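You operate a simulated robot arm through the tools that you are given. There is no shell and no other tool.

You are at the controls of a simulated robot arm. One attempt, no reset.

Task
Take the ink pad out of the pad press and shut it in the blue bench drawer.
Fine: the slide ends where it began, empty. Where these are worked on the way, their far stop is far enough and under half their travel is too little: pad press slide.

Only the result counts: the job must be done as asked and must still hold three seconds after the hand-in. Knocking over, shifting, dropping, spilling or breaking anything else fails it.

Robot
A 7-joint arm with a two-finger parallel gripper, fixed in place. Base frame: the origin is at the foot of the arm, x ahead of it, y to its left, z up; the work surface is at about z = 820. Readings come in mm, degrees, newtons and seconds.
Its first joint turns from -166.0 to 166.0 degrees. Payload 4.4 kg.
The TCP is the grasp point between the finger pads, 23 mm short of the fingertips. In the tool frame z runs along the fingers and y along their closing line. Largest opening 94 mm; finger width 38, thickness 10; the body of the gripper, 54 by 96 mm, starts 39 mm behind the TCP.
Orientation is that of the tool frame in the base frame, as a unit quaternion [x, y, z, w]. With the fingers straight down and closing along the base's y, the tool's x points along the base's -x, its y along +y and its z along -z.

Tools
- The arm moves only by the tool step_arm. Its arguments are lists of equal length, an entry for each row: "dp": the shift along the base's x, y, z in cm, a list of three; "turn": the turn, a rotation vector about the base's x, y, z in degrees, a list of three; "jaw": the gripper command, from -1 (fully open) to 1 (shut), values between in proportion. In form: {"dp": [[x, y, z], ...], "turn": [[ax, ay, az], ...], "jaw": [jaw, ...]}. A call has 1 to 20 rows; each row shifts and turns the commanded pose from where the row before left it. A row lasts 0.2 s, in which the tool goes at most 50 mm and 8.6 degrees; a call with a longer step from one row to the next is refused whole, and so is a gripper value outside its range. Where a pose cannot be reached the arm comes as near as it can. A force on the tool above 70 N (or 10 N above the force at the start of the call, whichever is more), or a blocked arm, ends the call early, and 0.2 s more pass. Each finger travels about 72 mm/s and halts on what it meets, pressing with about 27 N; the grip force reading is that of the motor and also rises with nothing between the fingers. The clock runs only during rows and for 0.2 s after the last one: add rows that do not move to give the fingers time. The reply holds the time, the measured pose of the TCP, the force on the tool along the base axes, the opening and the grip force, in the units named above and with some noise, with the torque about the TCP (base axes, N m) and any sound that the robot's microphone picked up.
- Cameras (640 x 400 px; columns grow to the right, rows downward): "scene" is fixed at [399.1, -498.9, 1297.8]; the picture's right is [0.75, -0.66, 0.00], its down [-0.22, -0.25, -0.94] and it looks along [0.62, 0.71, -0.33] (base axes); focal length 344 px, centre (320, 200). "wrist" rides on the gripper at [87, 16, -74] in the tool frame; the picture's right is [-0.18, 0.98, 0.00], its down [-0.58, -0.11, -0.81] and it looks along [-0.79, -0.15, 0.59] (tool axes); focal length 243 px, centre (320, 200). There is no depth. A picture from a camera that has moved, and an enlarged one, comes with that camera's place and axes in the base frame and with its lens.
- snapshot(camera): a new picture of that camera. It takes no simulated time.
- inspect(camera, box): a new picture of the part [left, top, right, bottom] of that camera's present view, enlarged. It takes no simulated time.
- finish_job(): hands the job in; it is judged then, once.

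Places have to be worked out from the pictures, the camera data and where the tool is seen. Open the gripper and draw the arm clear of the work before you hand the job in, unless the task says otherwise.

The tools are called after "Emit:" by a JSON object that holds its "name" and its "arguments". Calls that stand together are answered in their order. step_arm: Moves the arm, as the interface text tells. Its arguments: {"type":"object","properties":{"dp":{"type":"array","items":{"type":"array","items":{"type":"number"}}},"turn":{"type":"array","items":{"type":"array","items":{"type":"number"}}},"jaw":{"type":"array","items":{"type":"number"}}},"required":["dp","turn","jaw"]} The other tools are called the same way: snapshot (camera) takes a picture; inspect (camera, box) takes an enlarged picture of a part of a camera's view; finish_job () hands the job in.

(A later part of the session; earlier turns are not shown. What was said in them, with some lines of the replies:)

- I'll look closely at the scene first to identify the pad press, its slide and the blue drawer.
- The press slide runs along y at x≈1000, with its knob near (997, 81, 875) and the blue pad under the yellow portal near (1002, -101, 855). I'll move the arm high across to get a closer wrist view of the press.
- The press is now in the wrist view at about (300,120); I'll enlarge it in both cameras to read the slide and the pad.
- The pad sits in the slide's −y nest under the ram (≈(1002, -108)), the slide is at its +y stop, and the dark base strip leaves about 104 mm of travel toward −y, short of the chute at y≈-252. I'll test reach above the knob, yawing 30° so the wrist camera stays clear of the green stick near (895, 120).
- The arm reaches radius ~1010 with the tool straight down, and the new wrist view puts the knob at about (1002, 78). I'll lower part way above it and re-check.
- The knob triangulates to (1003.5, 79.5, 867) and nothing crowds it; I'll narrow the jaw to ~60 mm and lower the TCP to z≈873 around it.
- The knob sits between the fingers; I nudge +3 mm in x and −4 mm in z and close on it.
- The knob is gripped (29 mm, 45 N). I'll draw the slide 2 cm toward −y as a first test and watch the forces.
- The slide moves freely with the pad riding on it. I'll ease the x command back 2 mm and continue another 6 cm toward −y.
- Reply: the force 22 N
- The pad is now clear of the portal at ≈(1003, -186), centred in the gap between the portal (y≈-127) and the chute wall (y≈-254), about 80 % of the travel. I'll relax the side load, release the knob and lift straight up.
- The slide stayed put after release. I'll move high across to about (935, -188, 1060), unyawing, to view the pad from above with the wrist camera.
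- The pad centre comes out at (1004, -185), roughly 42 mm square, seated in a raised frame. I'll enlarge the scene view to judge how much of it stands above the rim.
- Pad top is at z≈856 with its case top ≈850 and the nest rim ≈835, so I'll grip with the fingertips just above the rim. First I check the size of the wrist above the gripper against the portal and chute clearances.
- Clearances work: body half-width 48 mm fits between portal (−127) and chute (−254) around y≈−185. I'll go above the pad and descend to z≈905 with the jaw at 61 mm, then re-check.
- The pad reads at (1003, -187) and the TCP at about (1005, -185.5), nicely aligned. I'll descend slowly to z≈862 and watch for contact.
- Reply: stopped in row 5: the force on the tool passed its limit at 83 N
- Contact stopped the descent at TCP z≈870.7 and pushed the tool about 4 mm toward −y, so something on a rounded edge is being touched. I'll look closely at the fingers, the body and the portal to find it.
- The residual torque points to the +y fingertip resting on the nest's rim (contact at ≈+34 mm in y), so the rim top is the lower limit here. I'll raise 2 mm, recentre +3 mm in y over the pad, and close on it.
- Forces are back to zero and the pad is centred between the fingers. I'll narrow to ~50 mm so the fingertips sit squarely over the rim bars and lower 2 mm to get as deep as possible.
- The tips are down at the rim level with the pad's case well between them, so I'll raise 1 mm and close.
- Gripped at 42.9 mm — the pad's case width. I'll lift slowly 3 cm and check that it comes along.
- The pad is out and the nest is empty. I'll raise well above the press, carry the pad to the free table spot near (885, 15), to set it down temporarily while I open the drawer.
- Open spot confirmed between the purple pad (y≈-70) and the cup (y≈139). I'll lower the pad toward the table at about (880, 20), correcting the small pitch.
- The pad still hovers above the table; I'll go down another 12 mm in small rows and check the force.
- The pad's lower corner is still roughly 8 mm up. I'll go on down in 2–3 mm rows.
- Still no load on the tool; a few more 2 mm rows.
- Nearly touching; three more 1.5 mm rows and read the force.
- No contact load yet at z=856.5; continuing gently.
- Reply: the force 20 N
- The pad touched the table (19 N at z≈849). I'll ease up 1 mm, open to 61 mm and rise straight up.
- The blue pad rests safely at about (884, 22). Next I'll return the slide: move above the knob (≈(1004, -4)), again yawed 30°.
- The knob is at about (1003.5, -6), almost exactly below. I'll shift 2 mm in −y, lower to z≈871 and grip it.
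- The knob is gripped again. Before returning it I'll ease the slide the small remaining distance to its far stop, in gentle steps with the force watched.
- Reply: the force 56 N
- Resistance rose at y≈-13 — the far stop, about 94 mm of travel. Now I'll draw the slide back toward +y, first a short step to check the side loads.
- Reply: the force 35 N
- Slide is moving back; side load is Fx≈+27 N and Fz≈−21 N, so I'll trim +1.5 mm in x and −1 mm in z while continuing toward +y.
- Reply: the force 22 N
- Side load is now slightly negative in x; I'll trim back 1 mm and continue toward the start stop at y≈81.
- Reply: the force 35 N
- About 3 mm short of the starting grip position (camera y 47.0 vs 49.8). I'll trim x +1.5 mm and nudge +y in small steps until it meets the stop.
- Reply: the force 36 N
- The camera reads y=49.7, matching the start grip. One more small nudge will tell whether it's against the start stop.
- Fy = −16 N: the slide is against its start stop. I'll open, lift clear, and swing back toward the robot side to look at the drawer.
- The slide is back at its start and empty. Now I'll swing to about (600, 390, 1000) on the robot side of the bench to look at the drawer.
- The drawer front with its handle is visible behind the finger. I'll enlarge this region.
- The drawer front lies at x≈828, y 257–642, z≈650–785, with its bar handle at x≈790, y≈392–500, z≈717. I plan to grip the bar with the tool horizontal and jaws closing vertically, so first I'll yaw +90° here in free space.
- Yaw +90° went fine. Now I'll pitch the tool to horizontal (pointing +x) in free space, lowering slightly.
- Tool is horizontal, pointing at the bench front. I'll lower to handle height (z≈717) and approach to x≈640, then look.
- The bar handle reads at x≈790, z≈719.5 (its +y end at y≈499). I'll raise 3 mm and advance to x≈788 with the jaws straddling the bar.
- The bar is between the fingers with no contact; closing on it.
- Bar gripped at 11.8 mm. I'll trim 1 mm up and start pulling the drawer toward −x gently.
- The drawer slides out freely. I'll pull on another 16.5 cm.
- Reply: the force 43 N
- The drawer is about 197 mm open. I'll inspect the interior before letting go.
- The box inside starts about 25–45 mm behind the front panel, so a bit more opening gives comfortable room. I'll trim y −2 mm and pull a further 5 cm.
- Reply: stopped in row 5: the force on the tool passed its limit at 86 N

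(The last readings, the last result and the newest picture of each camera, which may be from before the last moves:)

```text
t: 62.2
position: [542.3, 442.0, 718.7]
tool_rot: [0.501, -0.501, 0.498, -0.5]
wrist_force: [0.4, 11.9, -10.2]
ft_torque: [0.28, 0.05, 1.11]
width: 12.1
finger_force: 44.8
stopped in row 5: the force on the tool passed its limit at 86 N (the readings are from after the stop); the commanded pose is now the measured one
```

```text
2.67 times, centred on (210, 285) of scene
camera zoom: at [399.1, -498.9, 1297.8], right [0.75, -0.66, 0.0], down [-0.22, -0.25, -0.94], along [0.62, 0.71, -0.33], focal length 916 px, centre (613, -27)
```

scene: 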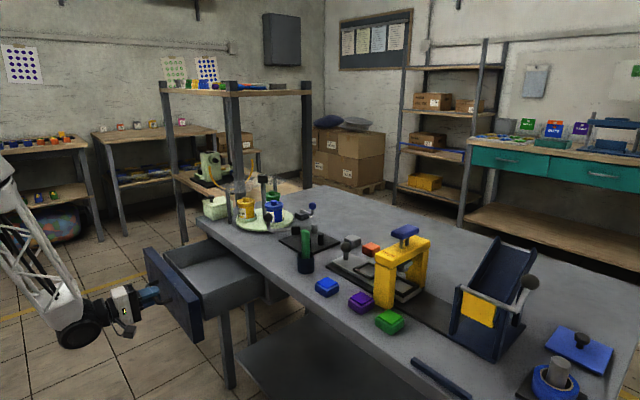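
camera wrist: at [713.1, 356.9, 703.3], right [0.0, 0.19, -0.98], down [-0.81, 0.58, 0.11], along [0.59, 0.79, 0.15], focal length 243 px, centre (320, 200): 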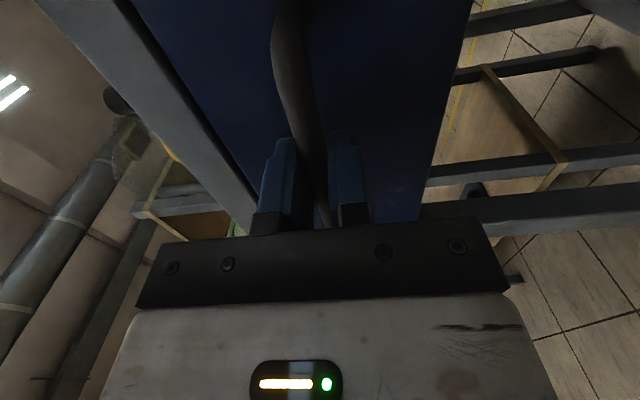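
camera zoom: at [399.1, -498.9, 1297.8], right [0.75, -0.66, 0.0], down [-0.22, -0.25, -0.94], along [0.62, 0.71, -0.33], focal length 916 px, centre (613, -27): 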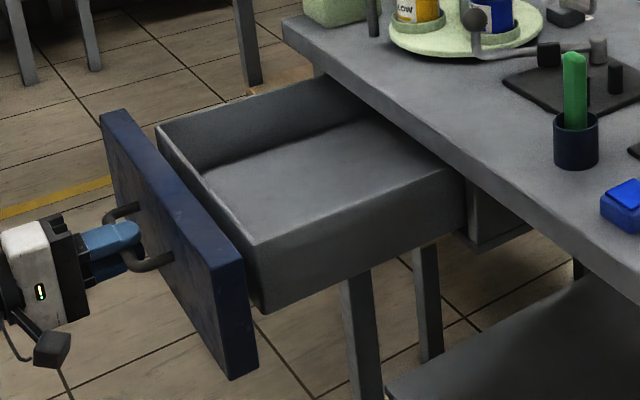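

The drawer is at its stop (about 245 mm open). I'll release the bar, back off 8 cm and rise.

Emit:
{"name": "step_arm", "arguments": {"dp": [[0, 0, 0], [0, 0, 0], [0, 0, 0], [-1.5, 0, 0], [-3, 0, 0], [-3.5, 0, 0], [0, 0, 4], [0, 0, 4.5], [0, 0, 4.5], [0, 0, 4.5], [0, 0, 4.5], [0, 0, 4.5], [0, 0, 0]], "turn": [[0, 0, 0], [0, 0, 0], [0, 0, 0], [0, 0, 0], [0, 0, 0], [0, 0, 0], [0, 0, 0], [0, 0, 0], [0, 0, 0], [0, 0, 0], [0, 0, 0], [0, 0, 0], [0, 0, 0]], "jaw": [0.5, 0, -0.3, -0.3, -0.3, -0.3, -0.3, -0.3, -0.3, -0.3, -0.3, -0.3, -0.3]}}

Emit:
{"name": "snapshot", "arguments": {"camera": "scene"}}

```text
t: 65.0
position: [463.3, 439.4, 985.3]
tool_rot: [0.501, -0.5, 0.5, -0.499]
wrist_force: [0.2, -0.8, -0.4]
ft_torque: [-0.01, -0.02, 0.01]
width: 61.0
finger_force: 0.1
```

```text
taken
```

scene: 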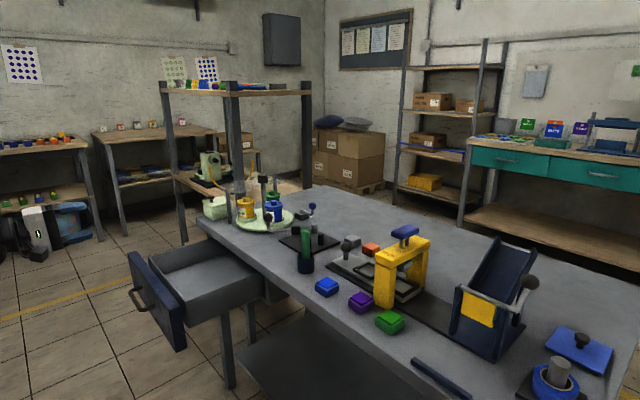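

The drawer stays open. I'll pitch the tool back to pointing down (keeping the +90° yaw so the jaws close along x) while rising.

Emit:
{"name": "step_arm", "arguments": {"dp": [[1, 0, 0.5], [1, 0, 0.5], [1, 0, 0.5], [1, 0, 0.5], [1, 0, 0.5], [1, 0, 0.5], [1, 0, 0.5], [1, 0, 0.5], [1, 0, 0.5], [1, 0, 0.5], [1, 0, 0.5], [0, 0, 0]], "turn": [[0, 8.1818, 0], [0, 8.1818, 0], [0, 8.1818, 0], [0, 8.1818, 0], [0, 8.1818, 0], [0, 8.1818, 0], [0, 8.1818, 0], [0, 8.1818, 0], [0, 8.1818, 0], [0, 8.1818, 0], [0, 8.1818, 0], [0, 0, 0]], "jaw": [-0.3, -0.3, -0.3, -0.3, -0.3, -0.3, -0.3, -0.3, -0.3, -0.3, -0.3, -0.3]}}

Emit:
{"name": "snapshot", "arguments": {"camera": "wrist"}}

```text
t: 67.6
position: [571.1, 442.0, 1041.4]
tool_rot: [0.708, -0.707, -0.002, 0.001]
wrist_force: [0.2, 0.7, 0.6]
ft_torque: [-0.01, -0.01, 0.0]
width: 61.1
finger_force: 0.0
```

```text
taken
camera wrist: at [555.0, 353.3, 1114.8], right [-0.98, 0.18, 0.0], down [0.11, 0.58, 0.81], along [0.15, 0.79, -0.59], focal length 243 px, centre (320, 200)
```

wrist: 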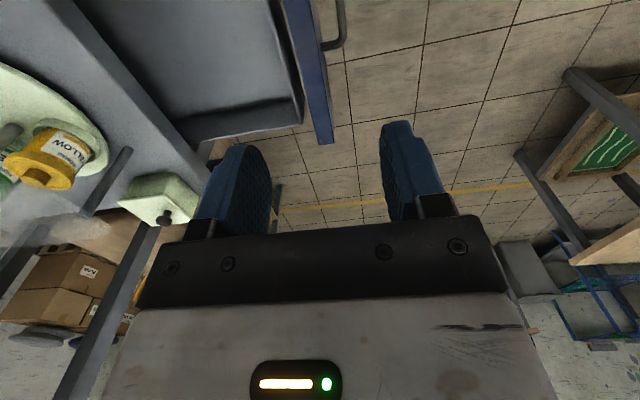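

Now I'll carry the empty gripper high across to about (884, -30, 1020) so the wrist camera sees the blue pad on the bench.

Emit:
{"name": "step_arm", "arguments": {"dp": [[2.4, -3.63, 0], [2.4, -3.63, 0], [2.4, -3.63, 0], [2.4, -3.63, 0], [2.4, -3.63, 0], [2.4, -3.63, 0], [2.4, -3.63, 0], [2.4, -3.63, 0], [2.4, -3.63, 0], [2.4, -3.63, 0], [2.4, -3.63, -0.5], [2.4, -3.63, -0.5], [2.4, -3.63, -0.5], [0, 0, 0]], "turn": [[0, 0, 0], [0, 0, 0], [0, 0, 0], [0, 0, 0], [0, 0, 0], [0, 0, 0], [0, 0, 0], [0, 0, 0], [0, 0, 0], [0, 0, 0], [0, 0, 0], [0, 0, 0], [0, 0, 0], [0, 0, 0]], "jaw": [-0.3, -0.3, -0.3, -0.3, -0.3, -0.3, -0.3, -0.3, -0.3, -0.3, -0.3, -0.3, -0.3, -0.3]}}

Emit:
{"name": "snapshot", "arguments": {"camera": "wrist"}}

Emit:
{"name": "inspect", "arguments": {"camera": "wrist", "box": [220, 20, 440, 180]}}

```text
t: 70.6
position: [883.6, -32.1, 1026.4]
tool_rot: [0.707, -0.707, -0.002, 0.0]
wrist_force: [-0.2, -0.8, 0.0]
ft_torque: [0.04, 0.02, 0.0]
width: 61.2
finger_force: 0.1
```

```text
taken
camera wrist: at [867.1, -119.8, 1100.1], right [-0.98, 0.18, 0.0], down [0.11, 0.58, 0.81], along [0.15, 0.79, -0.59], focal length 243 px, centre (320, 200)
```

wrist: 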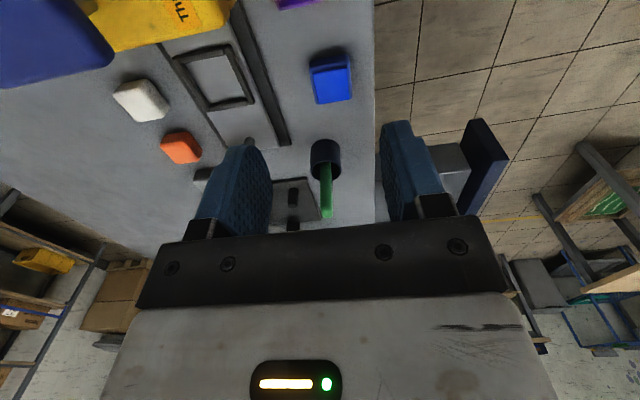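

```text
2.50 times, centred on (330, 100) of wrist
camera zoom: at [867.1, -119.8, 1100.1], right [-0.98, 0.18, 0.0], down [0.11, 0.58, 0.81], along [0.15, 0.79, -0.59], focal length 606 px, centre (295, 450)
```

zoom: 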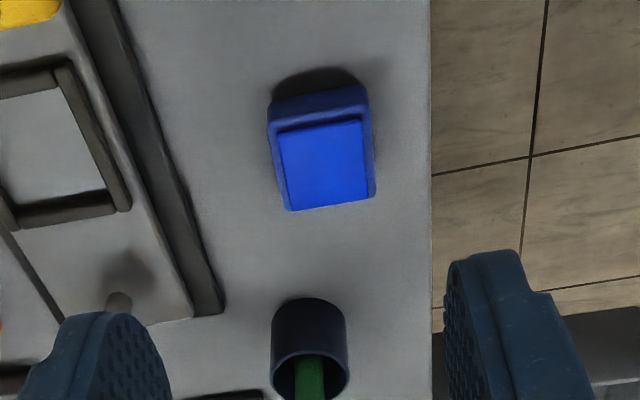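

Pad seen at about (881, 22). I'll move over it, descend to z≈860 with the jaws open along x, then check.

Emit:
{"name": "step_arm", "arguments": {"dp": [[-0.2, 2.7, 0], [0, 2.7, 0], [0, 0, -4], [0, 0, -4], [0, 0, -4], [0, 0, -3], [0, 0, -1], [0, 0, 0]], "turn": [[0, 0, 0], [0, 0, 0], [0, 0, 0], [0, 0, 0], [0, 0, 0], [0, 0, 0], [0, 0, 0], [0, 0, 0]], "jaw": [-0.3, -0.3, -0.3, -0.3, -0.3, -0.3, -0.3, -0.3]}}

Emit:
{"name": "snapshot", "arguments": {"camera": "wrist"}}

Emit:
{"name": "inspect", "arguments": {"camera": "scene", "box": [280, 220, 400, 320]}}

```text
t: 72.4
position: [880.1, 22.9, 866.2]
tool_rot: [0.708, -0.706, -0.001, 0.0]
wrist_force: [-0.1, 0.3, -0.4]
ft_torque: [0.02, 0.03, 0.0]
width: 61.0
finger_force: 0.1
```

```text
taken
camera wrist: at [864.2, -65.3, 940.3], right [-0.98, 0.18, 0.0], down [0.11, 0.58, 0.81], along [0.15, 0.79, -0.59], focal length 243 px, centre (320, 200)
```

wrist: 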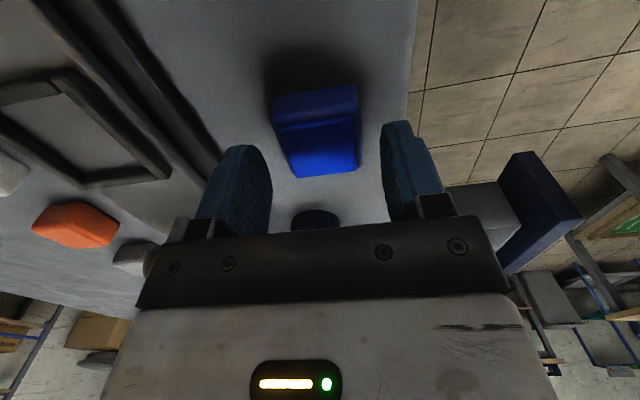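

```text
4.00 times, centred on (340, 270) of scene
camera zoom: at [399.1, -498.9, 1297.8], right [0.75, -0.66, 0.0], down [-0.22, -0.25, -0.94], along [0.62, 0.71, -0.33], focal length 1374 px, centre (240, -80)
```

zoom: 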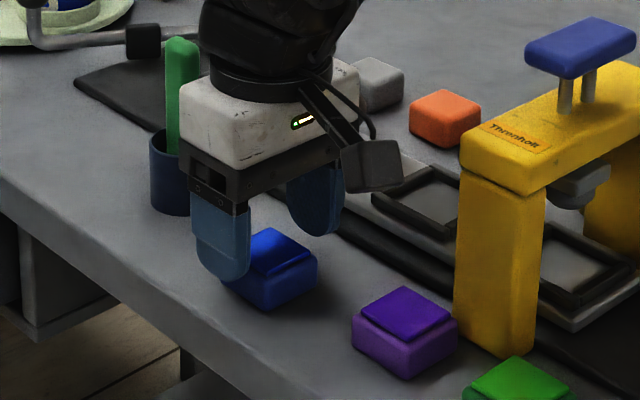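

Well aligned (slab centre at column 322). I'll descend 15 mm to z≈851 and close.

Emit:
{"name": "step_arm", "arguments": {"dp": [[0, 0, -0.8], [0, 0, -0.7], [0, 0, 0], [0, 0, 0], [0, 0, 0], [0, 0, 0]], "turn": [[0, 0, 0], [0, 0, 0], [0, 0, 0], [0, 0, 0], [0, 0, 0], [0, 0, 0]], "jaw": [-0.3, -0.3, -0.1, 0.3, 1, 1]}}

Emit:
{"name": "snapshot", "arguments": {"camera": "wrist"}}

```text
t: 73.8
position: [880.9, 22.9, 851.3]
tool_rot: [0.708, -0.706, -0.001, 0.0]
wrist_force: [0.3, 0.4, 1.4]
ft_torque: [-0.04, -0.03, 0.01]
width: 42.7
finger_force: 26.9
```

```text
taken
camera wrist: at [865.5, -65.3, 925.9], right [-0.98, 0.18, 0.0], down [0.11, 0.58, 0.81], along [0.15, 0.79, -0.59], focal length 243 px, centre (320, 200)
```

wrist: 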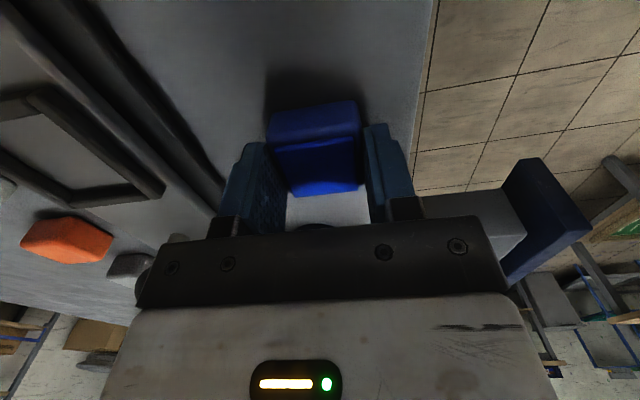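

The pad is gripped at 42.7 mm. I'll lift to z≈1000 and carry it over the open drawer to about (735, 446).

Emit:
{"name": "step_arm", "arguments": {"dp": [[0, 0, 1], [0, 0, 3], [0, 0, 4], [0, 0, 4], [0, 0, 3], [-1.46, 4.23, 0], [-1.46, 4.23, 0], [-1.46, 4.23, 0], [-1.46, 4.23, 0], [-1.46, 4.23, 0], [-1.46, 4.23, 0], [-1.46, 4.23, 0], [-1.46, 4.23, 0], [-1.46, 4.23, 0], [-1.46, 4.23, 0], [0, 0, 0]], "turn": [[0, 0, 0], [0, 0, 0], [0, 0, 0], [0, 0, 0], [0, 0, 0], [0, 0, 0], [0, 0, 0], [0, 0, 0], [0, 0, 0], [0, 0, 0], [0, 0, 0], [0, 0, 0], [0, 0, 0], [0, 0, 0], [0, 0, 0], [0, 0, 0]], "jaw": [1, 1, 1, 1, 1, 1, 1, 1, 1, 1, 1, 1, 1, 1, 1, 1]}}

Emit:
{"name": "snapshot", "arguments": {"camera": "wrist"}}

Emit:
{"name": "snapshot", "arguments": {"camera": "scene"}}

```text
t: 77.2
position: [736.0, 449.1, 999.8]
tool_rot: [0.708, -0.707, -0.002, 0.0]
wrist_force: [0.4, 0.6, -0.2]
ft_torque: [0.02, 0.01, -0.01]
width: 43.1
finger_force: 26.8
```

```text
taken
camera wrist: at [720.2, 360.5, 1073.5], right [-0.98, 0.18, 0.0], down [0.11, 0.58, 0.81], along [0.15, 0.79, -0.59], focal length 243 px, centre (320, 200)
```

wrist: 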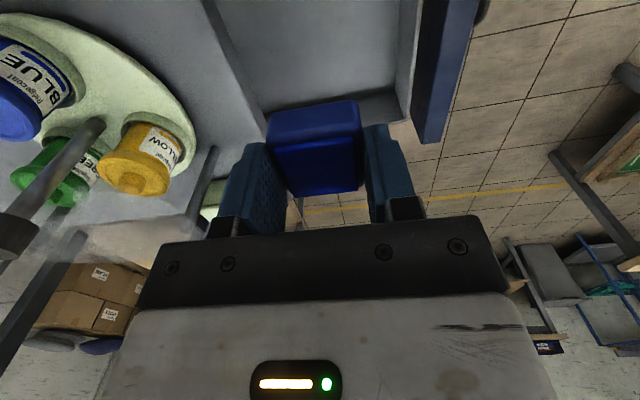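

```text
taken
```

scene: 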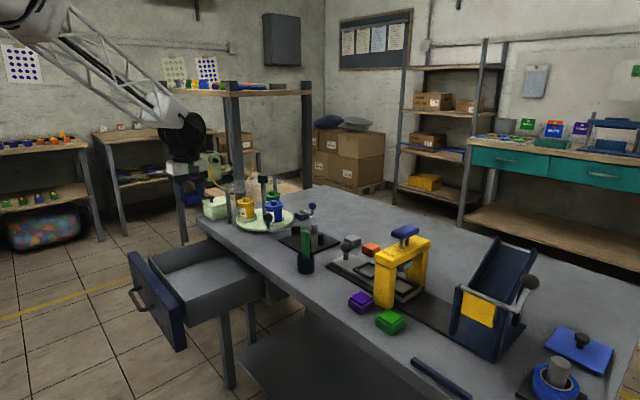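

Drawer bounds check out: box front wall at x≈640–647, bench edge at x≈818, so x≈736 is centred. I'll lower to z≈770 and look.

Emit:
{"name": "step_arm", "arguments": {"dp": [[0, 0, -4], [0, 0, -4], [0, 0, -4], [0, 0, -4], [0, 0, -4], [0, 0, -3], [0, 0, 0]], "turn": [[0, 0, 0], [0, 0, 0], [0, 0, 0], [0, 0, 0], [0, 0, 0], [0, 0, 0], [0, 0, 0]], "jaw": [1, 1, 1, 1, 1, 1, 1]}}

Emit:
{"name": "snapshot", "arguments": {"camera": "wrist"}}

Emit:
{"name": "inspect", "arguments": {"camera": "scene", "box": [110, 190, 310, 350]}}

```text
t: 78.8
position: [734.2, 445.0, 768.5]
tool_rot: [0.707, -0.707, -0.001, 0.0]
wrist_force: [-0.1, 0.4, -0.6]
ft_torque: [0.03, -0.02, 0.0]
width: 43.3
finger_force: 26.5
```

```text
taken
camera wrist: at [718.6, 356.9, 844.0], right [-0.98, 0.18, 0.0], down [0.11, 0.58, 0.81], along [0.15, 0.79, -0.59], focal length 243 px, centre (320, 200)
```

wrist: 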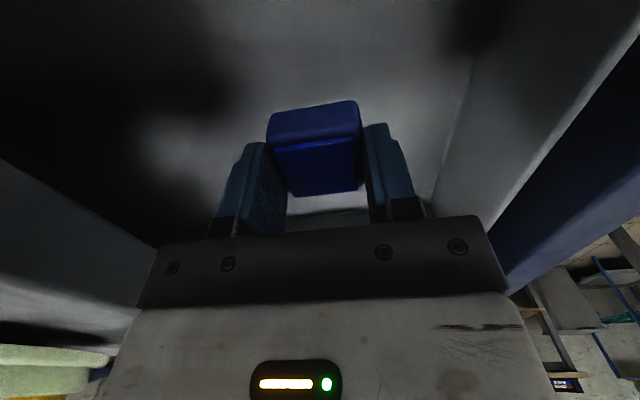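

```text
2.50 times, centred on (210, 270) of scene
camera zoom: at [399.1, -498.9, 1297.8], right [0.75, -0.66, 0.0], down [-0.22, -0.25, -0.94], along [0.62, 0.71, -0.33], focal length 859 px, centre (595, 25)
```

zoom: 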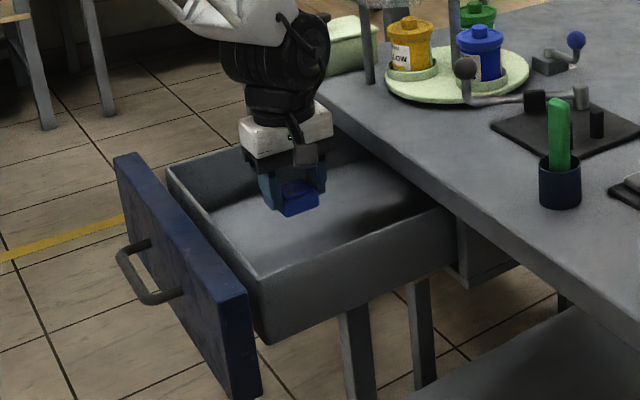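

Clear all round. I'll lower another 3 cm, then go in small steps.

Emit:
{"name": "step_arm", "arguments": {"dp": [[0, 0, -1], [0, 0, -1], [0, 0, -1], [0, 0, -0.5], [0, 0, 0]], "turn": [[0, 0, 0], [0, 0, 0], [0, 0, 0], [0, 0, 0], [0, 0, 0]], "jaw": [1, 1, 1, 1, 1]}}

Emit:
{"name": "inspect", "arguments": {"camera": "scene", "box": [130, 200, 270, 310]}}

Emit:
{"name": "inspect", "arguments": {"camera": "wrist", "box": [180, 60, 460, 240]}}

```text
t: 80.0
position: [736.6, 446.5, 734.2]
tool_rot: [0.707, -0.707, -0.001, 0.0]
wrist_force: [0.3, 0.0, -0.1]
ft_torque: [-0.02, 0.0, 0.0]
width: 43.1
finger_force: 26.7
```

```text
3.64 times, centred on (200, 255) of scene
camera zoom: at [399.1, -498.9, 1297.8], right [0.75, -0.66, 0.0], down [-0.22, -0.25, -0.94], along [0.62, 0.71, -0.33], focal length 1249 px, centre (756, 0)
```

zoom: 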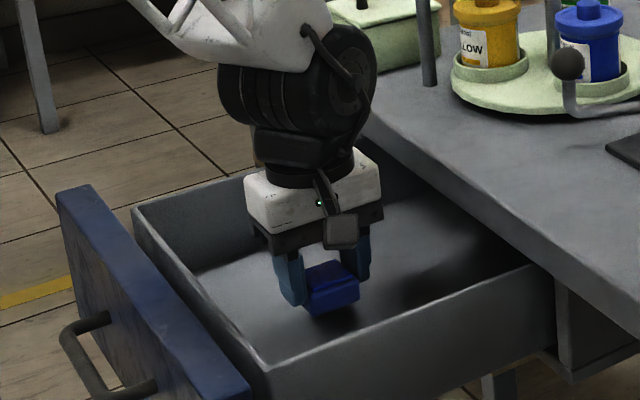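

```text
2.22 times, centred on (320, 150) of wrist
camera zoom: at [719.5, 357.3, 808.2], right [-0.98, 0.18, 0.0], down [0.11, 0.58, 0.81], along [0.15, 0.79, -0.59], focal length 539 px, centre (320, 311)
```

zoom: 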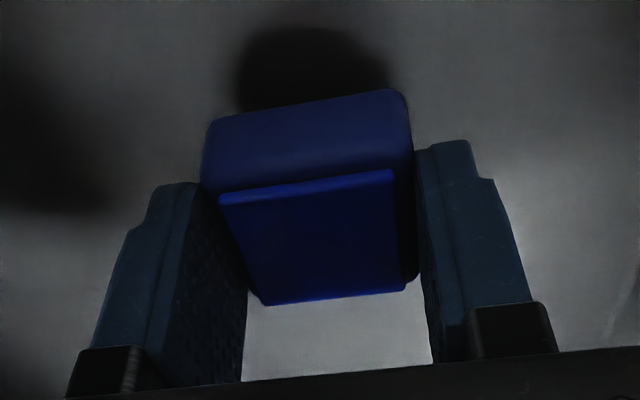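

Shadow just below the pad shows the floor is near. Lowering in 3 mm rows with force checks.

Emit:
{"name": "step_arm", "arguments": {"dp": [[0, 0, -0.4], [0, 0, -0.4], [0, 0, -0.3], [0, 0, 0]], "turn": [[0, 0, 0], [0, 0, 0], [0, 0, 0], [0, 0, 0]], "jaw": [1, 1, 1, 1]}}

Emit:
{"name": "inspect", "arguments": {"camera": "wrist", "box": [180, 60, 460, 240]}}

```text
t: 81.0
position: [736.7, 446.1, 723.8]
tool_rot: [0.708, -0.707, -0.001, 0.0]
wrist_force: [0.6, -0.7, -0.9]
ft_torque: [0.0, 0.02, 0.0]
width: 43.0
finger_force: 26.9
```

```text
2.22 times, centred on (320, 150) of wrist
camera zoom: at [720.6, 357.8, 798.6], right [-0.98, 0.18, 0.0], down [0.11, 0.58, 0.81], along [0.15, 0.79, -0.59], focal length 539 px, centre (320, 311)
```

zoom: 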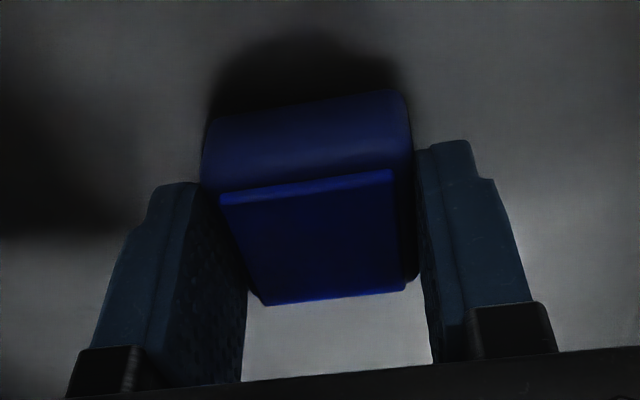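

Still no contact; a few more 2–3 mm rows.

Emit:
{"name": "step_arm", "arguments": {"dp": [[0, 0, -0.3], [0, 0, -0.2], [0, 0, 0]], "turn": [[0, 0, 0], [0, 0, 0], [0, 0, 0]], "jaw": [1, 1, 1]}}

```text
t: 81.8
position: [735.9, 447.4, 718.7]
tool_rot: [0.707, -0.707, -0.002, 0.0]
wrist_force: [0.1, 0.1, -0.6]
ft_torque: [-0.03, 0.01, 0.0]
width: 43.1
finger_force: 26.9
```

Emit:
{"name": "step_arm", "arguments": {"dp": [[0, 0, -0.2], [0, 0, -0.2], [0, 0, 0]], "turn": [[0, 0, 0], [0, 0, 0], [0, 0, 0]], "jaw": [1, 1, 1]}}

Emit:
{"name": "inspect", "arguments": {"camera": "wrist", "box": [180, 60, 460, 240]}}

```text
t: 82.6
position: [736.2, 448.2, 715.4]
tool_rot: [0.709, -0.706, -0.001, 0.001]
wrist_force: [-0.3, -0.4, -0.2]
ft_torque: [0.01, -0.02, -0.02]
width: 43.0
finger_force: 26.4
```

```text
2.22 times, centred on (320, 150) of wrist
camera zoom: at [720.4, 358.7, 790.0], right [-0.98, 0.18, 0.0], down [0.11, 0.58, 0.81], along [0.15, 0.79, -0.59], focal length 539 px, centre (320, 311)
```

zoom: 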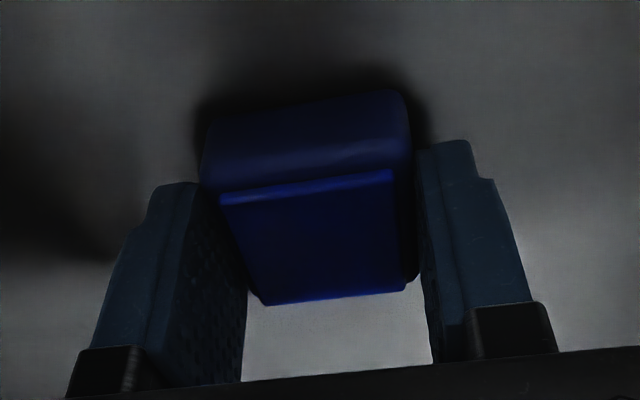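

Closer — the shadow has nearly closed up under the pad. Continuing in 2 mm rows.

Emit:
{"name": "step_arm", "arguments": {"dp": [[0, 0, -0.2], [0, 0, -0.15], [0, 0, 0]], "turn": [[0, 0, 0], [0, 0, 0], [0, 0, 0]], "jaw": [1, 1, 1]}}

```text
t: 83.4
position: [737.6, 448.2, 712.2]
tool_rot: [0.708, -0.706, -0.002, 0.0]
wrist_force: [0.5, 2.6, 20.5]
ft_torque: [0.12, -0.04, -0.03]
width: 43.1
finger_force: 27.2
```

The pad is on the drawer floor (20 N at z≈712). I'll ease 1 mm, open to 61 mm, and lift straight out.

Emit:
{"name": "step_arm", "arguments": {"dp": [[0, 0, 0.1], [0, 0, 0], [0, 0, 0], [0, 0, 1], [0, 0, 3], [0, 0, 4], [0, 0, 4], [0, 0, 4], [0, 0, 4], [0, 0, 4], [0, 0, 4], [0, 0, 0]], "turn": [[0, 0, 0], [0, 0, 0], [0, 0, 0], [0, 0, 0], [0, 0, 0], [0, 0, 0], [0, 0, 0], [0, 0, 0], [0, 0, 0], [0, 0, 0], [0, 0, 0], [0, 0, 0]], "jaw": [0.3, -0.3, -0.3, -0.3, -0.3, -0.3, -0.3, -0.3, -0.3, -0.3, -0.3, -0.3]}}

Emit:
{"name": "snapshot", "arguments": {"camera": "wrist"}}

Emit:
{"name": "inspect", "arguments": {"camera": "scene", "box": [110, 190, 310, 350]}}

```text
t: 86.0
position: [734.2, 446.2, 992.1]
tool_rot: [0.708, -0.707, -0.001, 0.001]
wrist_force: [0.6, -0.7, -0.5]
ft_torque: [-0.03, 0.01, -0.03]
width: 61.1
finger_force: 0.0
```

```text
taken
camera wrist: at [718.2, 357.7, 1066.6], right [-0.98, 0.18, 0.0], down [0.11, 0.58, 0.81], along [0.15, 0.79, -0.59], focal length 243 px, centre (320, 200)
```

wrist: 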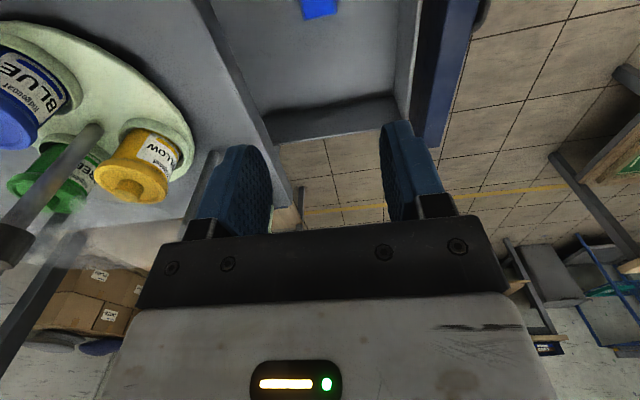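

```text
2.50 times, centred on (210, 270) of scene
camera zoom: at [399.1, -498.9, 1297.8], right [0.75, -0.66, 0.0], down [-0.22, -0.25, -0.94], along [0.62, 0.71, -0.33], focal length 859 px, centre (595, 25)
```

zoom: 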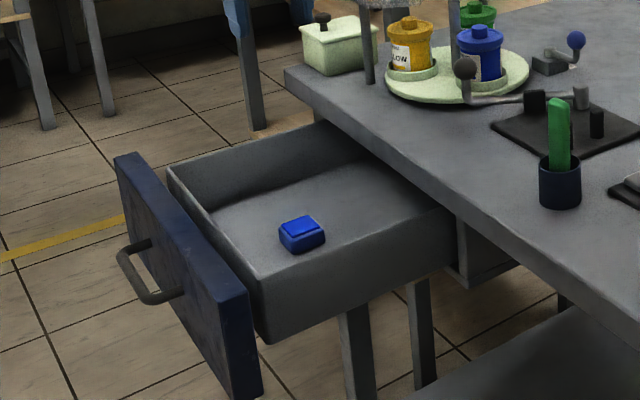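

The pad lies in the drawer. Now I'll go back to x≈455 at height and pitch the tool horizontal again to push the drawer shut by its handle.

Emit:
{"name": "step_arm", "arguments": {"dp": [[-4.65, 0, 0.1], [-4.65, 0, 0.1], [-4.65, 0, 0], [-4.65, 0, 0], [-4.65, 0, 0], [-4.65, 0, 0], [0, 0, 0], [0, 0, 0], [0, 0, 0], [0, 0, 0], [0, 0, 0], [0, 0, 0], [0, 0, 0], [0, 0, 0], [0, 0, 0], [0, 0, 0], [0, 0, 0], [0, 0, 0]], "turn": [[0, 0, 0], [0, 0, 0], [0, 0, 0], [0, 0, 0], [0, 0, 0], [0, 0, 0], [0, -8.1818, 0], [0, -8.1818, 0], [0, -8.1818, 0], [0, -8.1818, 0], [0, -8.1818, 0], [0, -8.1818, 0], [0, -8.1818, 0], [0, -8.1818, 0], [0, -8.1818, 0], [0, -8.1818, 0], [0, -8.1818, 0], [0, 0, 0]], "jaw": [-0.3, -0.3, -0.3, -0.3, -0.3, -0.3, -0.3, -0.3, -0.3, -0.3, -0.3, -0.3, -0.3, -0.3, -0.3, -0.3, -0.3, -0.3]}}

Emit:
{"name": "snapshot", "arguments": {"camera": "scene"}}

```text
t: 89.8
position: [457.5, 446.8, 994.4]
tool_rot: [0.501, -0.5, 0.499, -0.5]
wrist_force: [0.6, -0.3, -0.1]
ft_torque: [0.05, 0.02, -0.03]
width: 61.1
finger_force: 0.0
```

```text
taken
```

scene: 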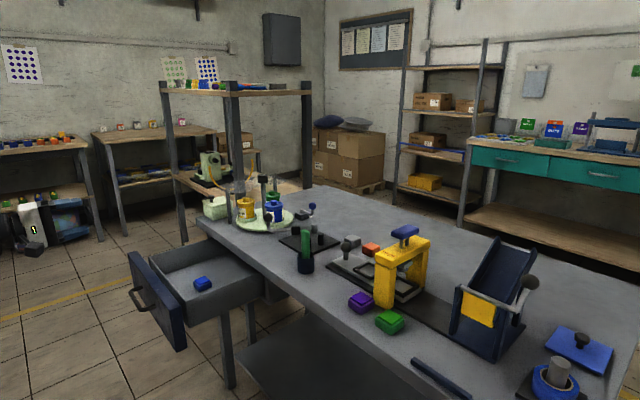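

Pitched horizontal again. I'll lower to handle height z≈719 at x≈457 and look.

Emit:
{"name": "step_arm", "arguments": {"dp": [[0, 0, -4.5], [0, 0, -4.5], [0, 0, -4.5], [0, 0, -4.5], [0, 0, -4.5], [0, 0, -4.5], [0, 0, -0.4], [0, 0, 0]], "turn": [[0, 0, 0], [0, 0, 0], [0, 0, 0], [0, 0, 0], [0, 0, 0], [0, 0, 0], [0, 0, 0], [0, 0, 0]], "jaw": [-0.3, -0.3, -0.3, -0.3, -0.3, -0.3, -0.3, -0.3]}}

Emit:
{"name": "snapshot", "arguments": {"camera": "wrist"}}

```text
t: 91.6
position: [456.6, 446.9, 723.9]
tool_rot: [0.501, -0.5, 0.499, -0.5]
wrist_force: [-0.5, -0.9, 0.1]
ft_torque: [-0.01, 0.03, 0.01]
width: 61.0
finger_force: 0.1
```

```text
taken
camera wrist: at [381.2, 358.4, 707.8], right [0.0, 0.18, -0.98], down [-0.81, 0.58, 0.11], along [0.59, 0.79, 0.15], focal length 243 px, centre (320, 200)
```

wrist: 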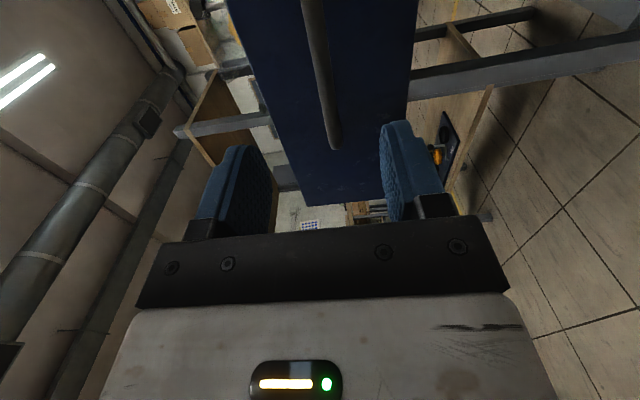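

The bar is ahead at z≈720. I'll lower 3.5 mm, advance to x≈543 and close on it.

Emit:
{"name": "step_arm", "arguments": {"dp": [[2, 0, -0.35], [2.5, 0, 0], [2, 0, 0], [1, 0, 0], [0.7, 0, 0], [0.4, 0, 0], [0, 0, 0], [0, 0, 0], [0, 0, 0], [0, 0, 0], [0, 0, 0]], "turn": [[0, 0, 0], [0, 0, 0], [0, 0, 0], [0, 0, 0], [0, 0, 0], [0, 0, 0], [0, 0, 0], [0, 0, 0], [0, 0, 0], [0, 0, 0], [0, 0, 0]], "jaw": [-0.3, -0.3, -0.3, -0.3, -0.3, -0.3, -0.3, 0.2, 0.6, 1, 1]}}

Emit:
{"name": "snapshot", "arguments": {"camera": "wrist"}}

Emit:
{"name": "inspect", "arguments": {"camera": "scene", "box": [90, 220, 290, 370]}}

```text
t: 94.0
position: [542.7, 449.4, 719.8]
tool_rot: [-0.499, 0.501, -0.5, 0.5]
wrist_force: [0.6, -12.0, 40.9]
ft_torque: [-0.57, -0.23, -1.06]
width: 11.7
finger_force: 44.8
```

```text
taken
camera wrist: at [468.8, 359.3, 703.5], right [0.0, 0.19, -0.98], down [-0.81, 0.58, 0.11], along [0.59, 0.79, 0.15], focal length 243 px, centre (320, 200)
```

wrist: 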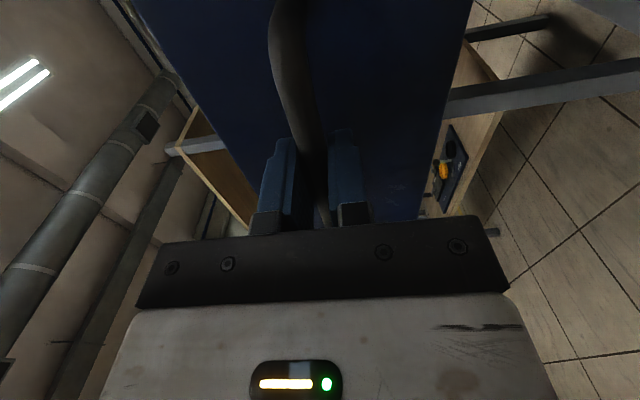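

```text
2.67 times, centred on (190, 295) of scene
camera zoom: at [399.1, -498.9, 1297.8], right [0.75, -0.66, 0.0], down [-0.22, -0.25, -0.94], along [0.62, 0.71, -0.33], focal length 916 px, centre (667, -53)
```

zoom: 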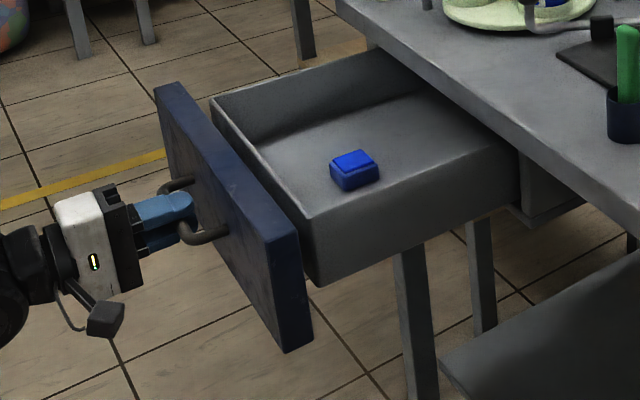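

Bar gripped; trimming +2 mm in z for the side load, I'll push the drawer in smoothly toward +x.

Emit:
{"name": "step_arm", "arguments": {"dp": [[0.5, -0.1, 0.2], [0.8, 0, 0], [1, 0, 0], [1.2, 0, 0], [1.2, 0, 0], [1.2, 0, 0], [1.2, 0, 0], [1.2, 0, 0], [1.2, 0, 0], [1.2, 0, 0], [0, 0, 0]], "turn": [[0, 0, 0], [0, 0, 0], [0, 0, 0], [0, 0, 0], [0, 0, 0], [0, 0, 0], [0, 0, 0], [0, 0, 0], [0, 0, 0], [0, 0, 0], [0, 0, 0]], "jaw": [1, 1, 1, 1, 1, 1, 1, 1, 1, 1, 1]}}

Emit:
{"name": "inspect", "arguments": {"camera": "scene", "box": [110, 210, 310, 360]}}

```text
t: 96.4
position: [648.4, 445.2, 720.3]
tool_rot: [0.501, -0.5, 0.5, -0.499]
wrist_force: [0.1, -34.5, 44.6]
ft_torque: [0.99, -0.21, -0.32]
width: 11.7
finger_force: 45.1
```

```text
2.67 times, centred on (210, 285) of scene
camera zoom: at [399.1, -498.9, 1297.8], right [0.75, -0.66, 0.0], down [-0.22, -0.25, -0.94], along [0.62, 0.71, -0.33], focal length 916 px, centre (613, -27)
```

zoom: 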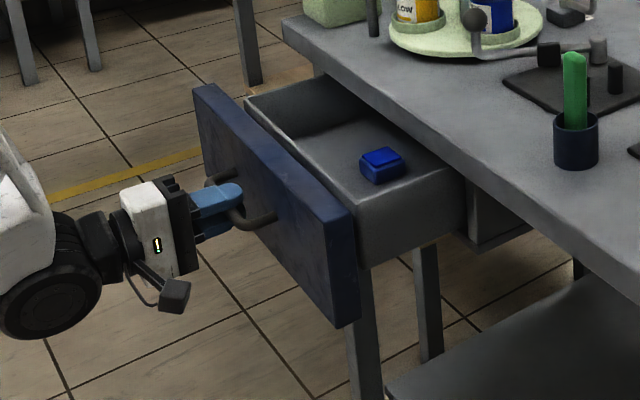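

The drawer closes smoothly with the pad inside. I'll trim the side loads (−2 mm y, +2 mm z) and continue.

Emit:
{"name": "step_arm", "arguments": {"dp": [[0.8, -0.2, 0.2], [1.2, 0, 0], [1.2, 0, 0], [1.2, 0, 0], [1.2, 0, 0], [1.2, 0, 0], [1.2, 0, 0], [1.2, 0, 0], [1.2, 0, 0], [0, 0, 0]], "turn": [[0, 0, 0], [0, 0, 0], [0, 0, 0], [0, 0, 0], [0, 0, 0], [0, 0, 0], [0, 0, 0], [0, 0, 0], [0, 0, 0], [0, 0, 0]], "jaw": [1, 1, 1, 1, 1, 1, 1, 1, 1, 1]}}

Emit:
{"name": "inspect", "arguments": {"camera": "scene", "box": [150, 200, 310, 330]}}

```text
t: 98.6
position: [752.9, 443.6, 720.9]
tool_rot: [0.502, -0.501, 0.499, -0.498]
wrist_force: [-0.4, -25.8, -19.3]
ft_torque: [0.61, 0.03, 0.63]
width: 11.7
finger_force: 45.1
```

```text
3.08 times, centred on (230, 265) of scene
camera zoom: at [399.1, -498.9, 1297.8], right [0.75, -0.66, 0.0], down [-0.22, -0.25, -0.94], along [0.62, 0.71, -0.33], focal length 1057 px, centre (597, 0)
```

zoom: 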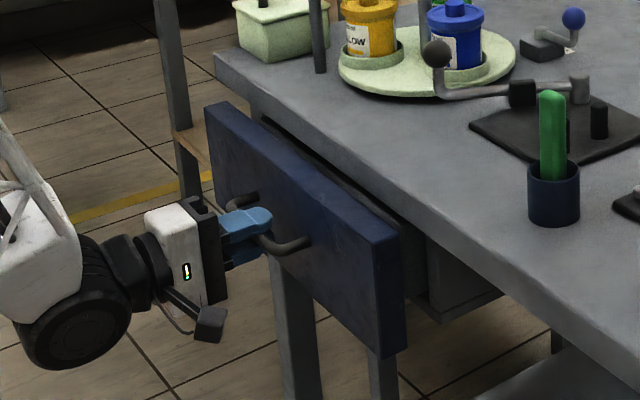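

About 34 mm remain. I'll finish closing at a slower pace until it meets its stop.

Emit:
{"name": "step_arm", "arguments": {"dp": [[0.7, -0.1, -0.1], [0.7, 0, 0], [0.7, 0, 0], [0.5, 0, 0], [0.3, 0, 0], [0.3, 0, 0], [0, 0, 0]], "turn": [[0, 0, 0], [0, 0, 0], [0, 0, 0], [0, 0, 0], [0, 0, 0], [0, 0, 0], [0, 0, 0]], "jaw": [1, 1, 1, 1, 1, 1, 1]}}

Emit:
{"name": "inspect", "arguments": {"camera": "scene", "box": [150, 200, 310, 330]}}

```text
t: 100.2
position: [785.6, 442.0, 721.3]
tool_rot: [0.502, -0.5, 0.499, -0.499]
wrist_force: [-1.2, 8.4, -35.3]
ft_torque: [0.27, 0.16, 1.22]
width: 11.5
finger_force: 44.8
```

```text
3.08 times, centred on (230, 265) of scene
camera zoom: at [399.1, -498.9, 1297.8], right [0.75, -0.66, 0.0], down [-0.22, -0.25, -0.94], along [0.62, 0.71, -0.33], focal length 1057 px, centre (597, 0)
```

zoom: 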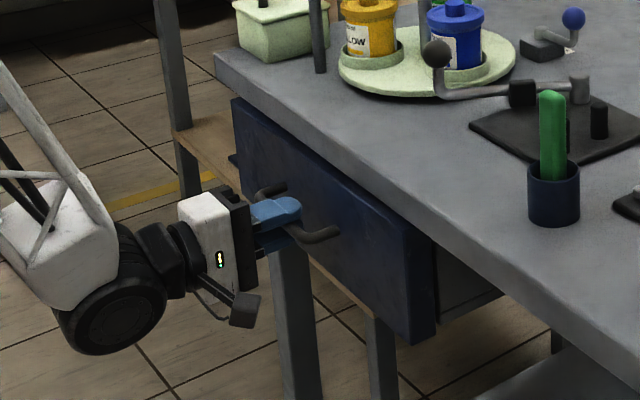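

Almost shut; no stop force yet (Fx≈−1). A couple more millimetres.

Emit:
{"name": "step_arm", "arguments": {"dp": [[0.15, 0, -0.1], [0.15, 0, 0], [0, 0, 0]], "turn": [[0, 0, 0], [0, 0, 0], [0, 0, 0]], "jaw": [1, 1, 1]}}

```text
t: 101.0
position: [788.8, 443.2, 720.0]
tool_rot: [0.502, -0.499, 0.5, -0.499]
wrist_force: [-33.6, 5.5, -11.0]
ft_torque: [0.38, 0.07, 0.05]
width: 11.8
finger_force: 45.0
```

Fx = −34 N: the drawer is hard against its closed stop. I'll open the jaws, back straight off, and rise clear.

Emit:
{"name": "step_arm", "arguments": {"dp": [[0, 0, 0], [0, 0, 0], [0, 0, 0], [0, 0, 0], [-1.5, 0, 0], [-3, 0, 0], [-4, 0, 0], [-4, 0, 0], [-4, 0, 0], [0, 0, 0]], "turn": [[0, 0, 0], [0, 0, 0], [0, 0, 0], [0, 0, 0], [0, 0, 0], [0, 0, 0], [0, 0, 0], [0, 0, 0], [0, 0, 0], [0, 0, 0]], "jaw": [0.5, 0, -0.3, -0.3, -0.3, -0.3, -0.3, -0.3, -0.3, -0.3]}}

Emit:
{"name": "inspect", "arguments": {"camera": "scene", "box": [150, 200, 310, 330]}}

Emit:
{"name": "snapshot", "arguments": {"camera": "wrist"}}

```text
t: 103.2
position: [625.8, 442.6, 720.9]
tool_rot: [0.501, -0.501, 0.498, -0.5]
wrist_force: [-0.7, 0.0, 0.5]
ft_torque: [0.01, 0.01, -0.01]
width: 61.0
finger_force: 0.1
```

```text
3.08 times, centred on (230, 265) of scene
camera zoom: at [399.1, -498.9, 1297.8], right [0.75, -0.66, 0.0], down [-0.22, -0.25, -0.94], along [0.62, 0.71, -0.33], focal length 1057 px, centre (597, 0)
```

zoom: 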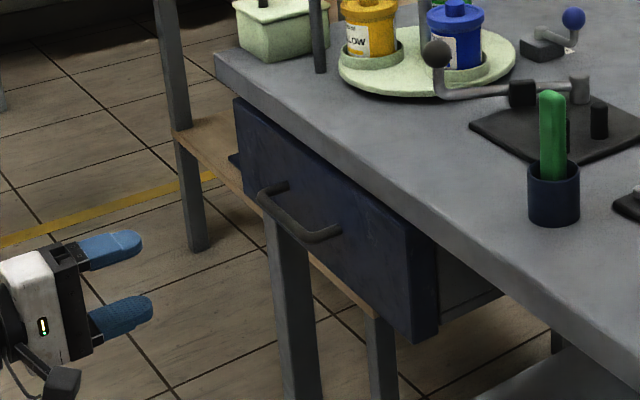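

```text
taken
camera wrist: at [550.9, 353.9, 703.9], right [0.0, 0.18, -0.98], down [-0.81, 0.58, 0.11], along [0.59, 0.79, 0.15], focal length 243 px, centre (320, 200)
```

wrist: 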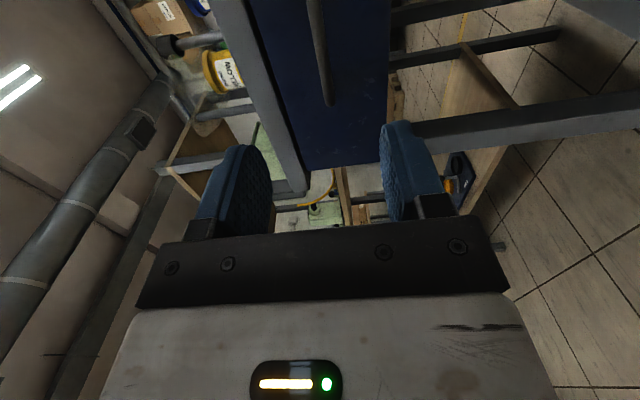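

The drawer is shut flush. I'll draw the arm back and up, open fully, and then verify everything against the starting pictures.

Emit:
{"name": "step_arm", "arguments": {"dp": [[-3, 0, 3], [-2, 0, 4], [0, 0, 4.5], [0, 0, 4.5], [0, 0, 4.5], [0, 0, 4.5], [0, 0, 0], [0, 0, 0]], "turn": [[0, 0, 0], [0, 0, 0], [0, 0, 0], [0, 0, 0], [0, 0, 0], [0, 0, 0], [0, 0, 0], [0, 0, 0]], "jaw": [-0.3, -0.6, -1, -1, -1, -1, -1, -1]}}

Emit:
{"name": "snapshot", "arguments": {"camera": "scene"}}

Emit:
{"name": "inspect", "arguments": {"camera": "scene", "box": [300, 200, 460, 340]}}

Emit:
{"name": "inspect", "arguments": {"camera": "scene", "box": [180, 170, 340, 310]}}

Emit:
{"name": "inspect", "arguments": {"camera": "scene", "box": [400, 220, 640, 400]}}

```text
t: 105.0
position: [572.2, 444.4, 968.4]
tool_rot: [0.501, -0.5, 0.499, -0.499]
wrist_force: [-0.4, 0.0, -0.2]
ft_torque: [0.01, 0.02, -0.01]
width: 94.3
finger_force: 0.1
```

```text
taken
```

scene: 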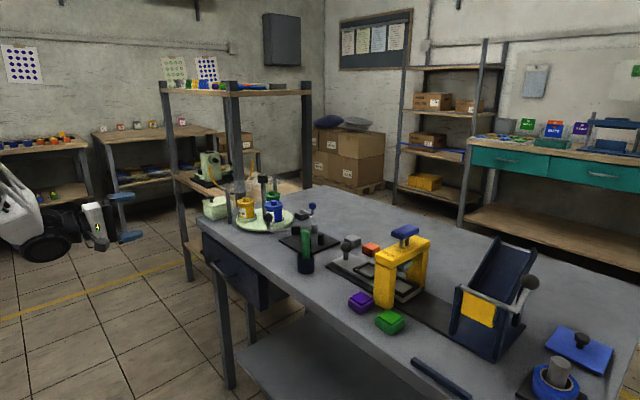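

```text
2.86 times, centred on (380, 270) of scene
camera zoom: at [399.1, -498.9, 1297.8], right [0.75, -0.66, 0.0], down [-0.22, -0.25, -0.94], along [0.62, 0.71, -0.33], focal length 982 px, centre (149, 0)
```

zoom: 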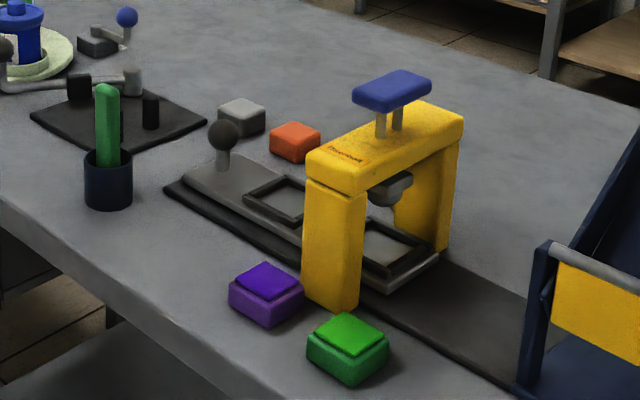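

```text
2.86 times, centred on (260, 240) of scene
camera zoom: at [399.1, -498.9, 1297.8], right [0.75, -0.66, 0.0], down [-0.22, -0.25, -0.94], along [0.62, 0.71, -0.33], focal length 982 px, centre (491, 86)
```

zoom: 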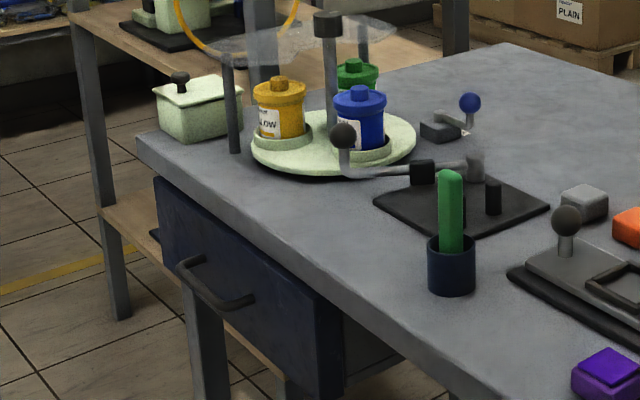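

```text
2.22 times, centred on (520, 310) of scene
camera zoom: at [399.1, -498.9, 1297.8], right [0.75, -0.66, 0.0], down [-0.22, -0.25, -0.94], along [0.62, 0.71, -0.33], focal length 764 px, centre (-124, -44)
```

zoom: 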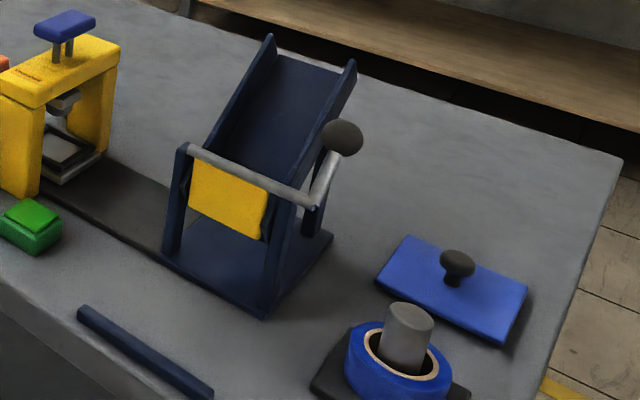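

The final views match the start. The knob and slide are in their original place with the nest empty. The drawer is flush with the pad inside, and the neighbouring items look unmoved. The gripper is open and clear, so I'm handing in.

Emit:
{"name": "finish_job", "arguments": {}}

```text
The job is handed in.
```

The blue ink pad is out of the pad press and shut in the blue bench drawer. I handed the job in, but no verdict came back.

- **Slide:** I pushed it toward its far stop (about 94 mm of travel) until it resisted. I then returned it to its start stop, empty.
- **Pad:** I set it down on the bench for a short time while I opened the drawer. It then went onto the drawer floor.
- **Drawer:** It closed hard against its stop, and the last pictures show the front flush.
- **Contact:** While lowering over the pad, the gripper touched the press, most likely the frame around the pad, and stopped at 83 N. I backed off and re-aligned before gripping.
- **Everything else:** In the final pictures the other items on the bench are where they started. The gripper is open and clear of the work.
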